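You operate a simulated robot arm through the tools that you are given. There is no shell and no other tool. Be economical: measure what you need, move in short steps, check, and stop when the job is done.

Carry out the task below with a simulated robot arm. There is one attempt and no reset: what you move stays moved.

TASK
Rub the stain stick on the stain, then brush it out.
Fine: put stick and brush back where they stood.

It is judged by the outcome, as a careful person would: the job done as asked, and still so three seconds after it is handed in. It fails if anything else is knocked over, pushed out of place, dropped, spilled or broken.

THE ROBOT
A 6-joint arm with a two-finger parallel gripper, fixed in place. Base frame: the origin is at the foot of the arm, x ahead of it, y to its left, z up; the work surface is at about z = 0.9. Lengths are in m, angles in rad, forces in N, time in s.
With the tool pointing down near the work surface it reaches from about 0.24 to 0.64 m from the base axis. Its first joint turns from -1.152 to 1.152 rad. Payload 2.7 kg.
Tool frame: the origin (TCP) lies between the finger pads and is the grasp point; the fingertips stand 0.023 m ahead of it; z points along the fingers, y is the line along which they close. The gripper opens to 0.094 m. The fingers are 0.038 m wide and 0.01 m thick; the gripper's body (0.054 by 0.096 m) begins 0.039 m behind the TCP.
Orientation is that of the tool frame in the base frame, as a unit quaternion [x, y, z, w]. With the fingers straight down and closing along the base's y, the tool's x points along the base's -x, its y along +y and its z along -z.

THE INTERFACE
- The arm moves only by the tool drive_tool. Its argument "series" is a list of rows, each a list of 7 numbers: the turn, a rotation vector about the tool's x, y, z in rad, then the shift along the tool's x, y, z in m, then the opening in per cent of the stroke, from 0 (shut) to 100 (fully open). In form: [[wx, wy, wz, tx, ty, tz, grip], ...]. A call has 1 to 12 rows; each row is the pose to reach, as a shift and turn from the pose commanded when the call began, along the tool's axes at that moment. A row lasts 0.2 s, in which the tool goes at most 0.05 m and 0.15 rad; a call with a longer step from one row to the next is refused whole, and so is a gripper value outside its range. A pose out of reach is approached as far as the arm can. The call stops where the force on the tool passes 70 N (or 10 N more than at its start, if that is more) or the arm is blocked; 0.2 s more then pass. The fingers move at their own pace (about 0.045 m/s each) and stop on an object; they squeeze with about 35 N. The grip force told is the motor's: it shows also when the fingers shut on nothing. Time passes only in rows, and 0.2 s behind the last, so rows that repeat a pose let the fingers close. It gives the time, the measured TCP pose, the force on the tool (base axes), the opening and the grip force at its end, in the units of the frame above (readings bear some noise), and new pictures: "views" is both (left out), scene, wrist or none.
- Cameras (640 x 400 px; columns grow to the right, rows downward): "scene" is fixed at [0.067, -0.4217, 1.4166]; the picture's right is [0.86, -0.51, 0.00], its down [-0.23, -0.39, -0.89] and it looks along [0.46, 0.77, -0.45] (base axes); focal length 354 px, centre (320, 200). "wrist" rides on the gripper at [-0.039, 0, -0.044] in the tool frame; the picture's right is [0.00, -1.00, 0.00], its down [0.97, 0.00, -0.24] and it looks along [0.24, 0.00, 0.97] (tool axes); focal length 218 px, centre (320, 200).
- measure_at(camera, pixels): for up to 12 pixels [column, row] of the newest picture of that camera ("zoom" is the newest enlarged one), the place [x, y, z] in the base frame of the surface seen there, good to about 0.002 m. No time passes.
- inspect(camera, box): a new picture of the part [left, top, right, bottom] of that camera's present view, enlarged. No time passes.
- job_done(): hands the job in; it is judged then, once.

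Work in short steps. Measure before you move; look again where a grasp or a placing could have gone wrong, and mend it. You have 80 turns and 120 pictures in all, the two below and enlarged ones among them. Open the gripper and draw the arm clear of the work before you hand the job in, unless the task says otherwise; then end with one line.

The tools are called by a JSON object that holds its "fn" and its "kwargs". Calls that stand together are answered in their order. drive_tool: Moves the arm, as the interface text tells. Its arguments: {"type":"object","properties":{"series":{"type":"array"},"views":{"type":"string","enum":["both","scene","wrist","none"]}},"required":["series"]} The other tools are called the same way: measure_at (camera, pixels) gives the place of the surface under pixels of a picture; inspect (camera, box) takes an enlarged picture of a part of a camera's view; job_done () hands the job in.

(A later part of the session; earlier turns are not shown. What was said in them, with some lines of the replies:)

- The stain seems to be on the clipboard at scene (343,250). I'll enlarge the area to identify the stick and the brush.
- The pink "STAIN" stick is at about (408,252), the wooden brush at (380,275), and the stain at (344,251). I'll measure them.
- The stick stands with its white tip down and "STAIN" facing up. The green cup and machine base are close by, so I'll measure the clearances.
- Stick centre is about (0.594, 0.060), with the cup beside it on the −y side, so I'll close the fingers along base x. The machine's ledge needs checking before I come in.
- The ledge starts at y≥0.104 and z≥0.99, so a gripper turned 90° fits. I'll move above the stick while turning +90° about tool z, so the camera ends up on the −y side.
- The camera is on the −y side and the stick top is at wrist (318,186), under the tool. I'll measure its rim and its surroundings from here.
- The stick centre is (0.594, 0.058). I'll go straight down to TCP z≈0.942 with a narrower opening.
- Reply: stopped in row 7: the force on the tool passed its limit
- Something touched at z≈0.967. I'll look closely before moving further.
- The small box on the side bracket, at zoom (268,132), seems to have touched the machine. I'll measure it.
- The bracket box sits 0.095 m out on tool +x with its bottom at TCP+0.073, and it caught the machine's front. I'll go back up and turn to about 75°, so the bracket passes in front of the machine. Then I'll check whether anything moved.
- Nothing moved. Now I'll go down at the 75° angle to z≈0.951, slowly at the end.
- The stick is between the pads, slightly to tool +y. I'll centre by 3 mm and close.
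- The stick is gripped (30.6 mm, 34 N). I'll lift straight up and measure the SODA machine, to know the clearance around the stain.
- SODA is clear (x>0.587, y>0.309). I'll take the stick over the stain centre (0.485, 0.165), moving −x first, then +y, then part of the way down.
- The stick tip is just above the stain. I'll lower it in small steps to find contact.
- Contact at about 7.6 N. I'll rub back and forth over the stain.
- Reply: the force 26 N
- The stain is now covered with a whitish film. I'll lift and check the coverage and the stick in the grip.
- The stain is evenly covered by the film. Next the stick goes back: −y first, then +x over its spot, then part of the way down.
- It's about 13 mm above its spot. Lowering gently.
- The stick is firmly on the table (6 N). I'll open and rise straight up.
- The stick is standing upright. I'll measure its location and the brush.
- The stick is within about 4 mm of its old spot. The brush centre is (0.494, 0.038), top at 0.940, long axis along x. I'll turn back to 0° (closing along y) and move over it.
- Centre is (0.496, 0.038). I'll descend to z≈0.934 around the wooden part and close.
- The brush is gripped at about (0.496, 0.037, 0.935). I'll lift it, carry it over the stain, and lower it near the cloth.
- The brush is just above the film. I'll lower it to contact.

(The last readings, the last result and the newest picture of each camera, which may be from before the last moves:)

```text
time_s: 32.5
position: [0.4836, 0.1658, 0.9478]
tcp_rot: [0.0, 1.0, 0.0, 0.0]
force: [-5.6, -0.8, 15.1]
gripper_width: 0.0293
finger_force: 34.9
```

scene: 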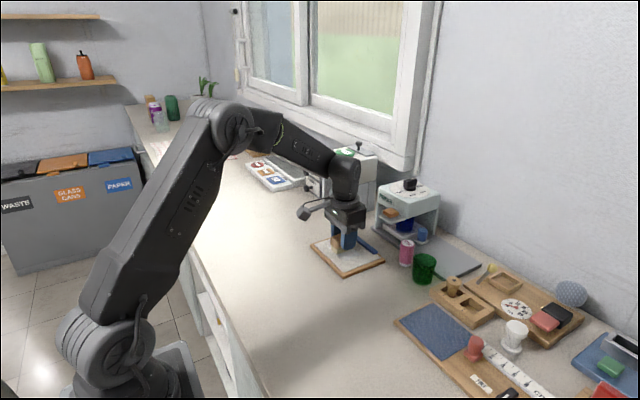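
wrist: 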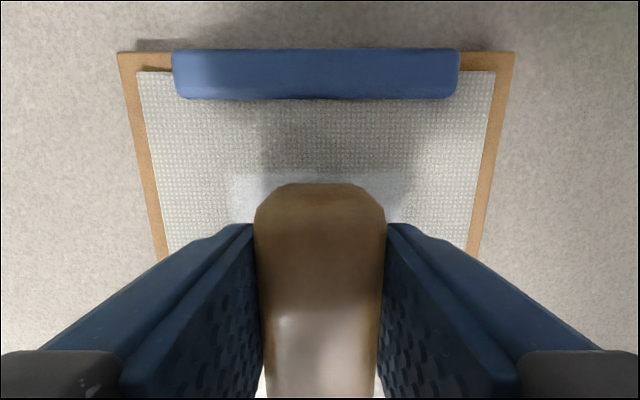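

Good contact (15 N). I'll brush back and forth across the film, in y with a few x offsets.

{"fn": "drive_tool", "kwargs": {"series": [[0, 0, 0, 0, 0.02, -0.0005, 10], [0, 0, 0, 0, 0.04, -0.0005, 10], [0, 0, 0, 0, 0.013, -0.0005, 10], [0, 0, 0, 0, -0.013, -0.0005, 10], [0, 0, 0, 0, -0.04, -0.0005, 10], [0, 0, 0, -0.012, -0.04, -0.0005, 10], [0, 0, 0, -0.012, -0.013, -0.0005, 10], [0, 0, 0, -0.012, 0.013, -0.0005, 10], [0, 0, 0, -0.012, 0.04, -0.0005, 10], [0, 0, 0, 0.005, 0.04, -0.0005, 10], [0, 0, 0, 0.014, 0.02, -0.0005, 10], [0, 0, 0, 0.014, -0.01, -0.0005, 10]]}}

```text
time_s: 35.1
position: [0.4709, 0.154, 0.9484]
tcp_rot: [0.001, 1.0, 0.0, 0.0]
force: [0.1, 8.9, 16.0]
gripper_width: 0.0293
finger_force: 34.5
```

scene: 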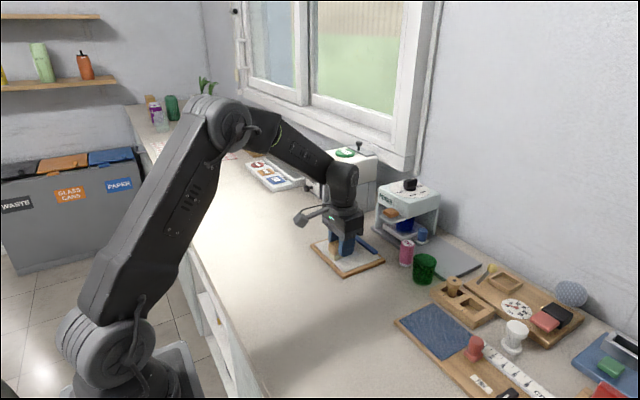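
wrist: 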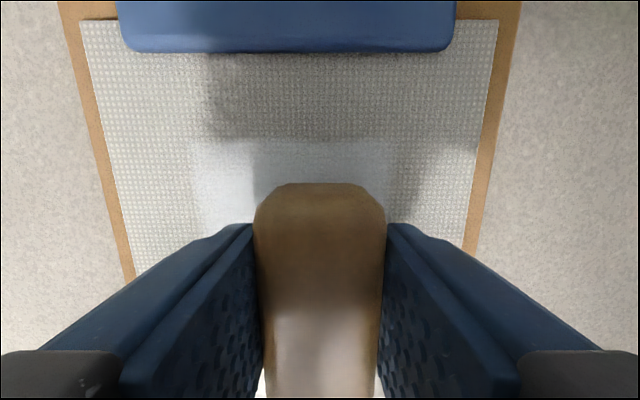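

The film still seems to be there. I'll finish this stroke, lift and look.

{"fn": "drive_tool", "kwargs": {"series": [[0, 0, 0, 0, -0.025, 0, 10], [0, 0, 0, 0, 0, 0, 10], [0, 0, 0, 0, 0.03, 0, 10], [0, 0, 0, 0, 0.05, 0, 10], [0, 0, 0, 0, 0.04, -0.04, 10], [0, 0, 0, 0, 0, -0.07, 10], [0, 0, 0, 0, -0.04, -0.08, 10], [0, 0, 0, 0, -0.08, -0.08, 10], [0, 0, 0, 0, -0.1, -0.08, 10]]}}

{"fn": "inspect", "kwargs": {"camera": "scene", "box": [295, 190, 415, 290]}}

{"fn": "inspect", "kwargs": {"camera": "wrist", "box": [0, 80, 320, 280]}}

```text
time_s: 37.1
position: [0.4699, 0.0536, 1.0267]
tcp_rot: [0.001, 1.0, 0.0, -0.001]
force: [0.5, -0.1, -1.4]
gripper_width: 0.0293
finger_force: 34.9
```

scene: 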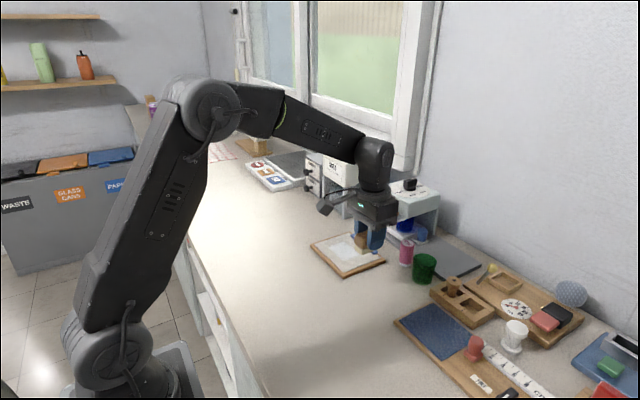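
wrist: 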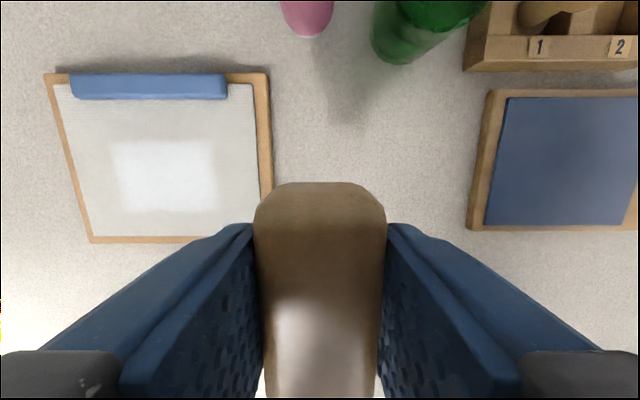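

```text
4.00 times, centred on (355, 240) of scene
```

zoom: 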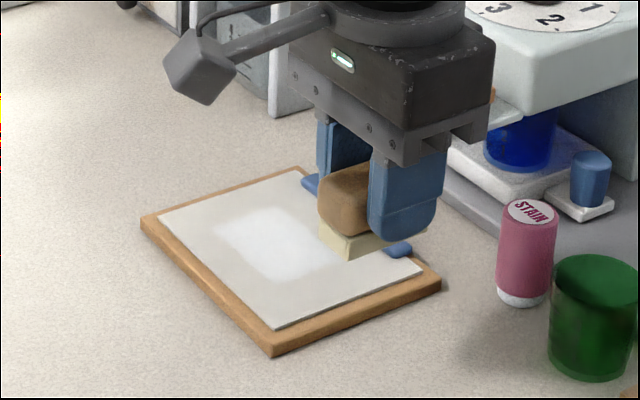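

```text
2.00 times, centred on (160, 180) of wrist
```

zoom: 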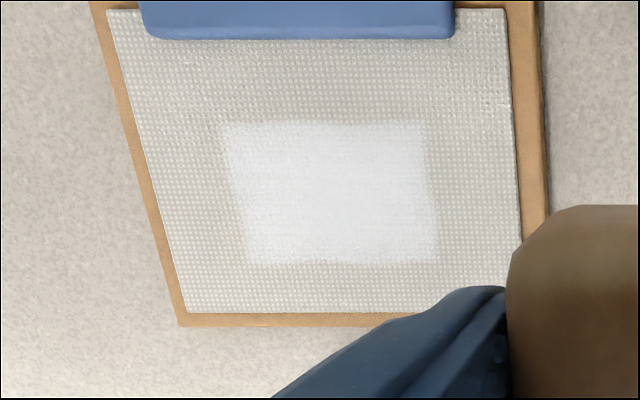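

The patch is now a uniform bright rectangle, so it's unclear whether it is leftover residue or clean fabric. I'll measure its extent and brush more to see if it changes.

{"fn": "measure_at", "kwargs": {"camera": "zoom", "pixels": [[222, 125], [425, 122], [438, 262], [247, 264], [330, 190], [470, 200]]}}

{"fn": "inspect", "kwargs": {"camera": "wrist", "box": [90, 120, 240, 230]}}

```text
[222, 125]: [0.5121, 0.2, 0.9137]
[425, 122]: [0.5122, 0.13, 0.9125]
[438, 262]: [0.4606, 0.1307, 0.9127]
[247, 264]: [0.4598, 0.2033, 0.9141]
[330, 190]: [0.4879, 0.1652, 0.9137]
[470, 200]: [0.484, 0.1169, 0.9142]
```

```text
3.64 times, centred on (165, 175) of wrist
```

zoom: 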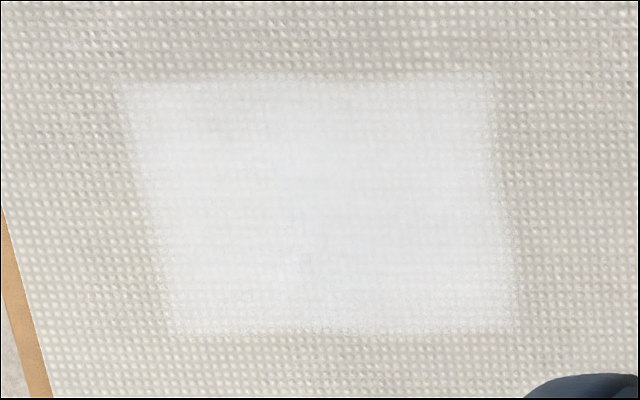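

The bright patch exactly fills the stain's bounding box. I'll brush again and watch for change.

{"fn": "drive_tool", "kwargs": {"series": [[0, 0, 0, -0.005, 0.04, 0, 10], [0, 0, 0, -0.01, 0.08, 0.02, 10], [0, 0, 0, -0.015, 0.1115, 0.05, 10], [0, 0, 0, -0.015, 0.1115, 0.072, 10], [0, 0, 0, -0.015, 0.1115, 0.079, 10], [0, 0, 0, -0.015, 0.135, 0.079, 10], [0, 0, 0, -0.015, 0.155, 0.079, 10], [0, 0, 0, -0.015, 0.13, 0.079, 10], [0, 0, 0, -0.015, 0.105, 0.079, 10], [0, 0, 0, -0.015, 0.08, 0.079, 10], [0, 0, 0, -0.015, 0.07, 0.079, 10], [0, 0, 0, -0.015, 0.0915, 0.079, 10]], "views": "none"}}

```text
time_s: 39.7
position: [0.4842, 0.1444, 0.9482]
tcp_rot: [0.0, 1.0, -0.001, -0.001]
force: [0.5, -3.6, 6.7]
gripper_width: 0.0291
finger_force: 34.5
```

{"fn": "drive_tool", "kwargs": {"series": [[0, 0, 0, 0.015, 0.0, 0.0007, 10], [0, 0, 0, -0.015, 0.0, 0.0007, 10], [0, 0, 0, 0.015, 0.01, 0.0007, 10], [0, 0, 0, -0.015, 0.015, 0.0007, 10], [0, 0, 0, 0.015, 0.022, 0.0007, 10], [0, 0, 0, -0.015, 0.03, 0.0007, 10], [0, 0, 0, 0.015, 0.038, 0.0007, 10], [0, 0, 0, -0.015, 0.046, 0.0007, 10], [0, 0, 0, 0.015, 0.052, 0.0007, 10], [0, 0, 0, 0, 0.03, 0.0007, 10], [0, 0, 0, 0, 0.0, 0.0007, 10], [0, 0, 0, 0, -0.02, 0.0007, 10]], "views": "none"}}

{"fn": "drive_tool", "kwargs": {"series": [[0, 0, 0, 0, 0, -0.04, 10], [0, 0, 0, 0.004, -0.03, -0.08, 10], [0, 0, 0, 0.01, -0.06, -0.08, 10], [0, 0, 0, 0.015, -0.07, -0.08, 10], [0, 0, 0, 0.015, -0.07, -0.08, 10]]}}

{"fn": "inspect", "kwargs": {"camera": "wrist", "box": [90, 120, 240, 230]}}

{"fn": "inspect", "kwargs": {"camera": "scene", "box": [295, 190, 415, 290]}}

```text
time_s: 42.3
position: [0.4852, 0.1246, 0.9488]
tcp_rot: [0.001, 1.0, 0.0, 0.0]
force: [-0.6, 3.3, 7.0]
gripper_width: 0.0293
finger_force: 35.3
```

```text
refused: row 2 steps farther than a row can; nothing moved
```

```text
3.64 times, centred on (165, 175) of wrist
```

zoom: 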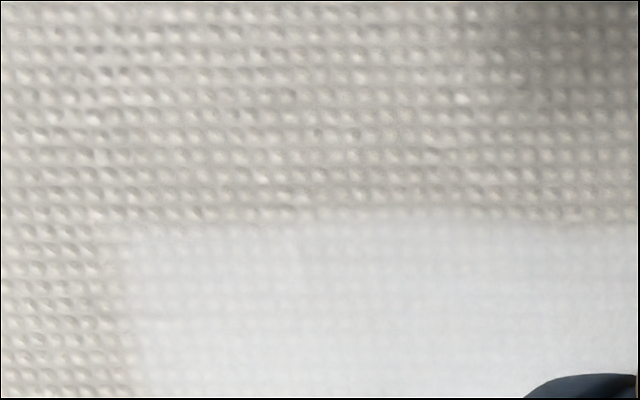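

```text
4.00 times, centred on (355, 240) of scene
```

zoom: 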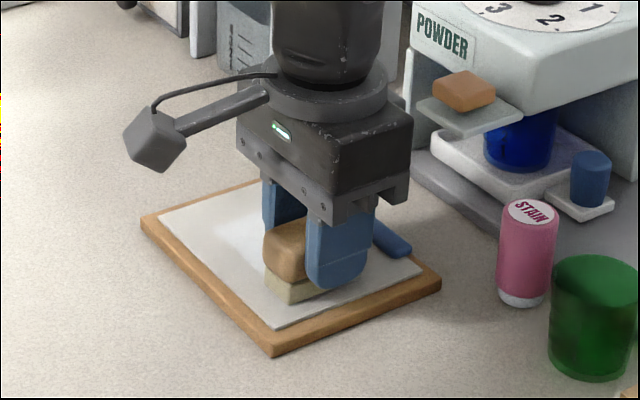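

{"fn": "drive_tool", "kwargs": {"series": [[0, 0, 0, 0, 0, -0.04, 10], [0, 0, 0, 0.004, -0.02, -0.075, 10], [0, 0, 0, 0.01, -0.05, -0.08, 10], [0, 0, 0, 0.015, -0.07, -0.08, 10], [0, 0, 0, 0.015, -0.07, -0.08, 10]]}}

{"fn": "inspect", "kwargs": {"camera": "wrist", "box": [90, 120, 240, 230]}}

```text
time_s: 43.5
position: [0.472, 0.0544, 1.0249]
tcp_rot: [0.0, 1.0, -0.001, 0.001]
force: [-1.3, 0.4, -1.0]
gripper_width: 0.0293
finger_force: 34.8
```

scene: 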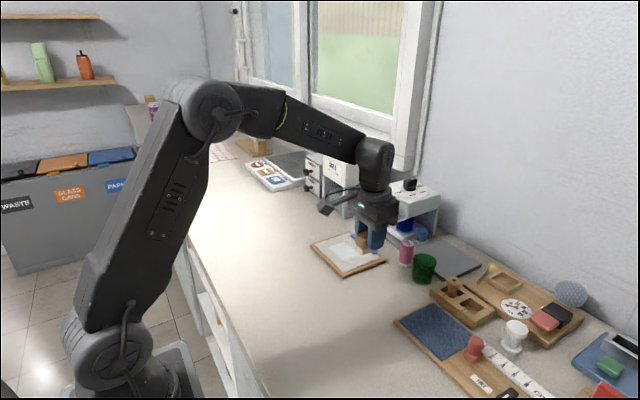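
wrist: 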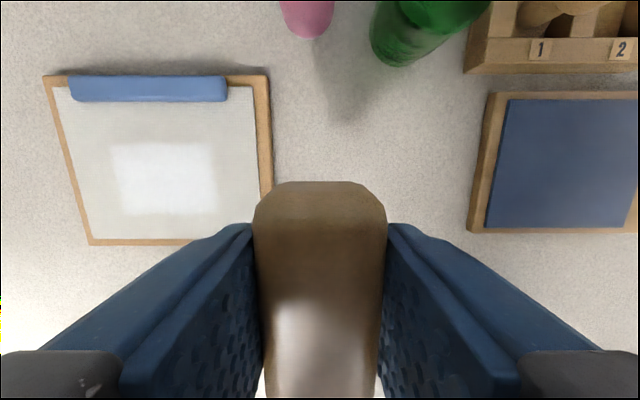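

```text
3.64 times, centred on (165, 175) of wrist
```

zoom: 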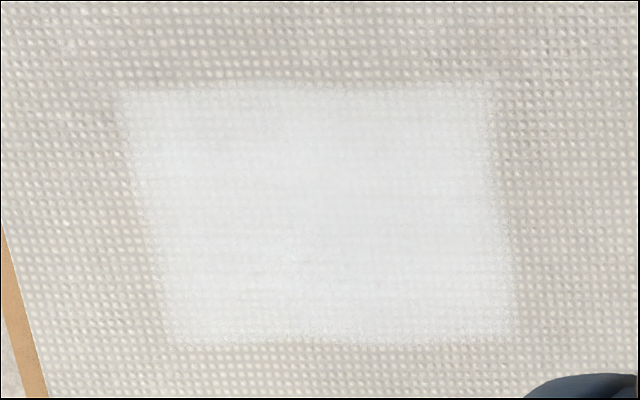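

More brushing changes nothing: the area is even and clean with no brown left. I'll put the brush back at (0.496, 0.038).

{"fn": "drive_tool", "kwargs": {"series": [[0, 0, 0, -0.024, -0.0165, 0, 10], [0, 0, 0, -0.024, -0.0165, 0.035, 10], [0, 0, 0, -0.024, -0.0165, 0.065, 10], [0, 0, 0, -0.024, -0.0165, 0.08, 10], [0, 0, 0, -0.024, -0.0165, 0.085, 10], [0, 0, 0, -0.024, -0.0165, 0.085, 10]]}}

```text
time_s: 44.9
position: [0.4931, 0.041, 0.9429]
tcp_rot: [0.0, 1.0, -0.001, -0.001]
force: [-0.3, -0.4, -1.0]
gripper_width: 0.0294
finger_force: 34.9
```

scene: 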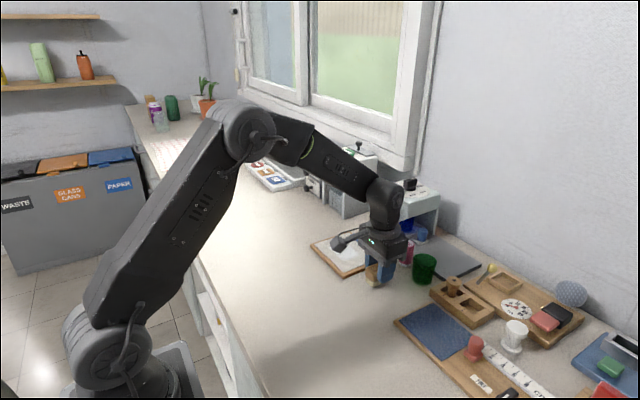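
wrist: 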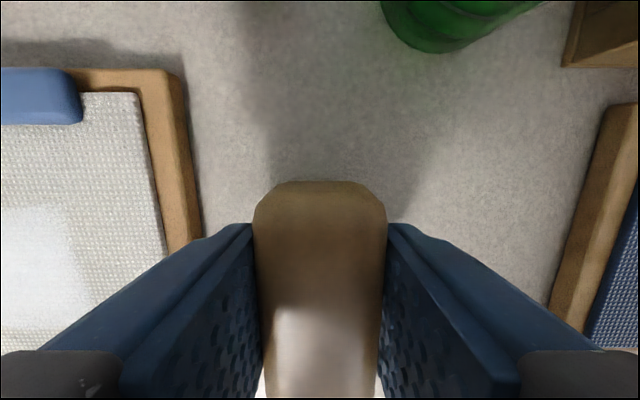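

{"fn": "drive_tool", "kwargs": {"series": [[0, 0, 0, -0.0025, -0.0025, 0.002, 10], [0, 0, 0, -0.0025, -0.0025, 0.005, 10], [0, 0, 0, -0.0025, -0.0025, 0.0065, 10], [0, 0, 0, -0.0025, -0.0025, 0.0065, 10]], "views": "none"}}

```text
time_s: 45.9
position: [0.4966, 0.0375, 0.9357]
tcp_rot: [0.001, 1.0, 0.0, -0.001]
force: [0.1, -0.1, -0.6]
gripper_width: 0.0293
finger_force: 35.1
```

{"fn": "drive_tool", "kwargs": {"series": [[0, 0, 0, 0, 0, 0.001, 10], [0, 0, 0, 0, 0, 0.002, 10], [0, 0, 0, 0, 0, 0.002, 10]], "views": "none"}}

```text
time_s: 46.7
position: [0.4973, 0.036, 0.9358]
tcp_rot: [0.0, 1.0, 0.0, 0.0]
force: [0.2, -0.2, -1.6]
gripper_width: 0.0292
finger_force: 35.5
```

{"fn": "drive_tool", "kwargs": {"series": [[0, 0, 0, 0, 0, 0.001, 10], [0, 0, 0, 0, 0, 0.0015, 10], [0, 0, 0, 0, 0, 0.0015, 10]], "views": "none"}}

```text
time_s: 47.5
position: [0.4958, 0.0369, 0.9353]
tcp_rot: [0.001, 1.0, -0.001, 0.0]
force: [-2.8, 0.0, 9.7]
gripper_width: 0.0294
finger_force: 35.2
```

The brush is on the table (9.7 N). I'll open to 60% and rise, then back away.

{"fn": "drive_tool", "kwargs": {"series": [[0, 0, 0, 0, 0, -0.0005, 40], [0, 0, 0, 0, 0, -0.0005, 60], [0, 0, 0, 0, 0, -0.0005, 60], [0, 0, 0, 0, 0, -0.02, 60], [0, 0, 0, 0, 0, -0.06, 60], [0, 0, 0, 0, 0, -0.1, 60], [0, 0, 0, 0, 0, -0.14, 60], [0, 0, 0, 0.04, 0, -0.17, 60], [0, 0, 0, 0.08, 0, -0.19, 80], [0, 0, 0, 0.12, 0, -0.21, 80], [0, 0, 0, 0.12, 0, -0.21, 80]]}}

{"fn": "inspect", "kwargs": {"camera": "scene", "box": [295, 170, 455, 300]}}

{"fn": "measure_at", "kwargs": {"camera": "scene", "pixels": [[380, 271], [369, 277], [392, 268], [379, 284]]}}

```text
time_s: 49.9
position: [0.3776, 0.0364, 1.1438]
tcp_rot: [0.001, 1.0, 0.0, -0.002]
force: [-0.2, -0.5, -1.0]
gripper_width: 0.0753
finger_force: 0.0
```

scene: 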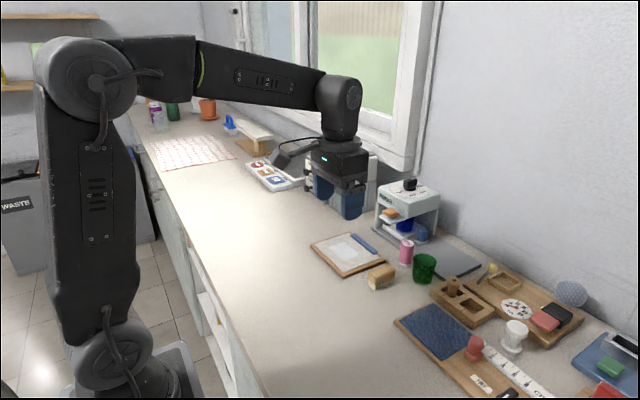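
wrist: 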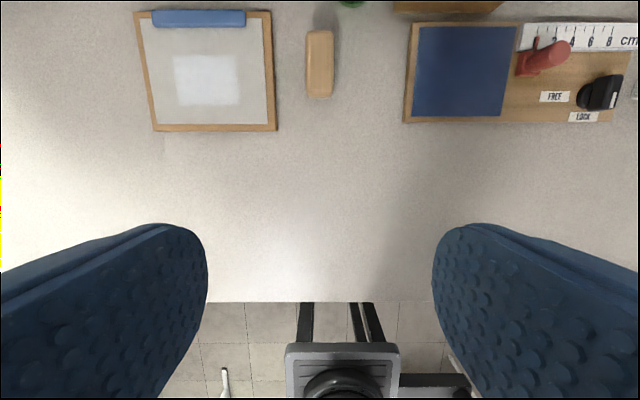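

```text
3.08 times, centred on (375, 235) of scene
```

zoom: 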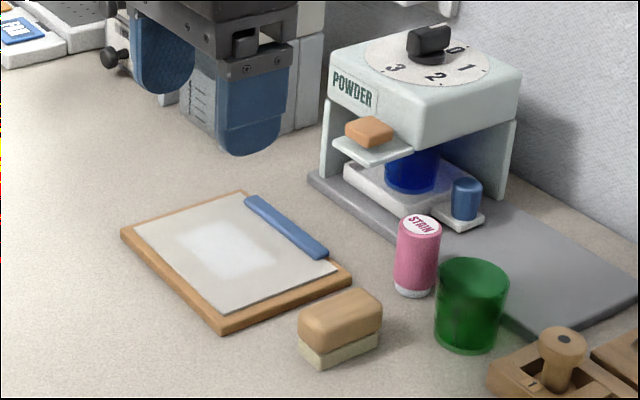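

```text
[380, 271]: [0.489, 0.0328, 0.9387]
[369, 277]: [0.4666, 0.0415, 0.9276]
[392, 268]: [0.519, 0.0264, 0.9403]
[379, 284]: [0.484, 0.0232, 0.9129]
```

The brush and stick both stand where they did, the board hasn't moved, and no brown remains. The gripper is open and clear, so I'm handing in.

{"fn": "job_done", "kwargs": {}}

```text
The job is handed in.
```

I rubbed the stain with the stick and brushed it out: no brown is left, but a bright white patch remains there that more brushing didn't change. The stick is back within about 4 mm of its spot and the brush within about 2 mm. The arm's bracket touched the powder machine once, on the first approach, but nothing moved.
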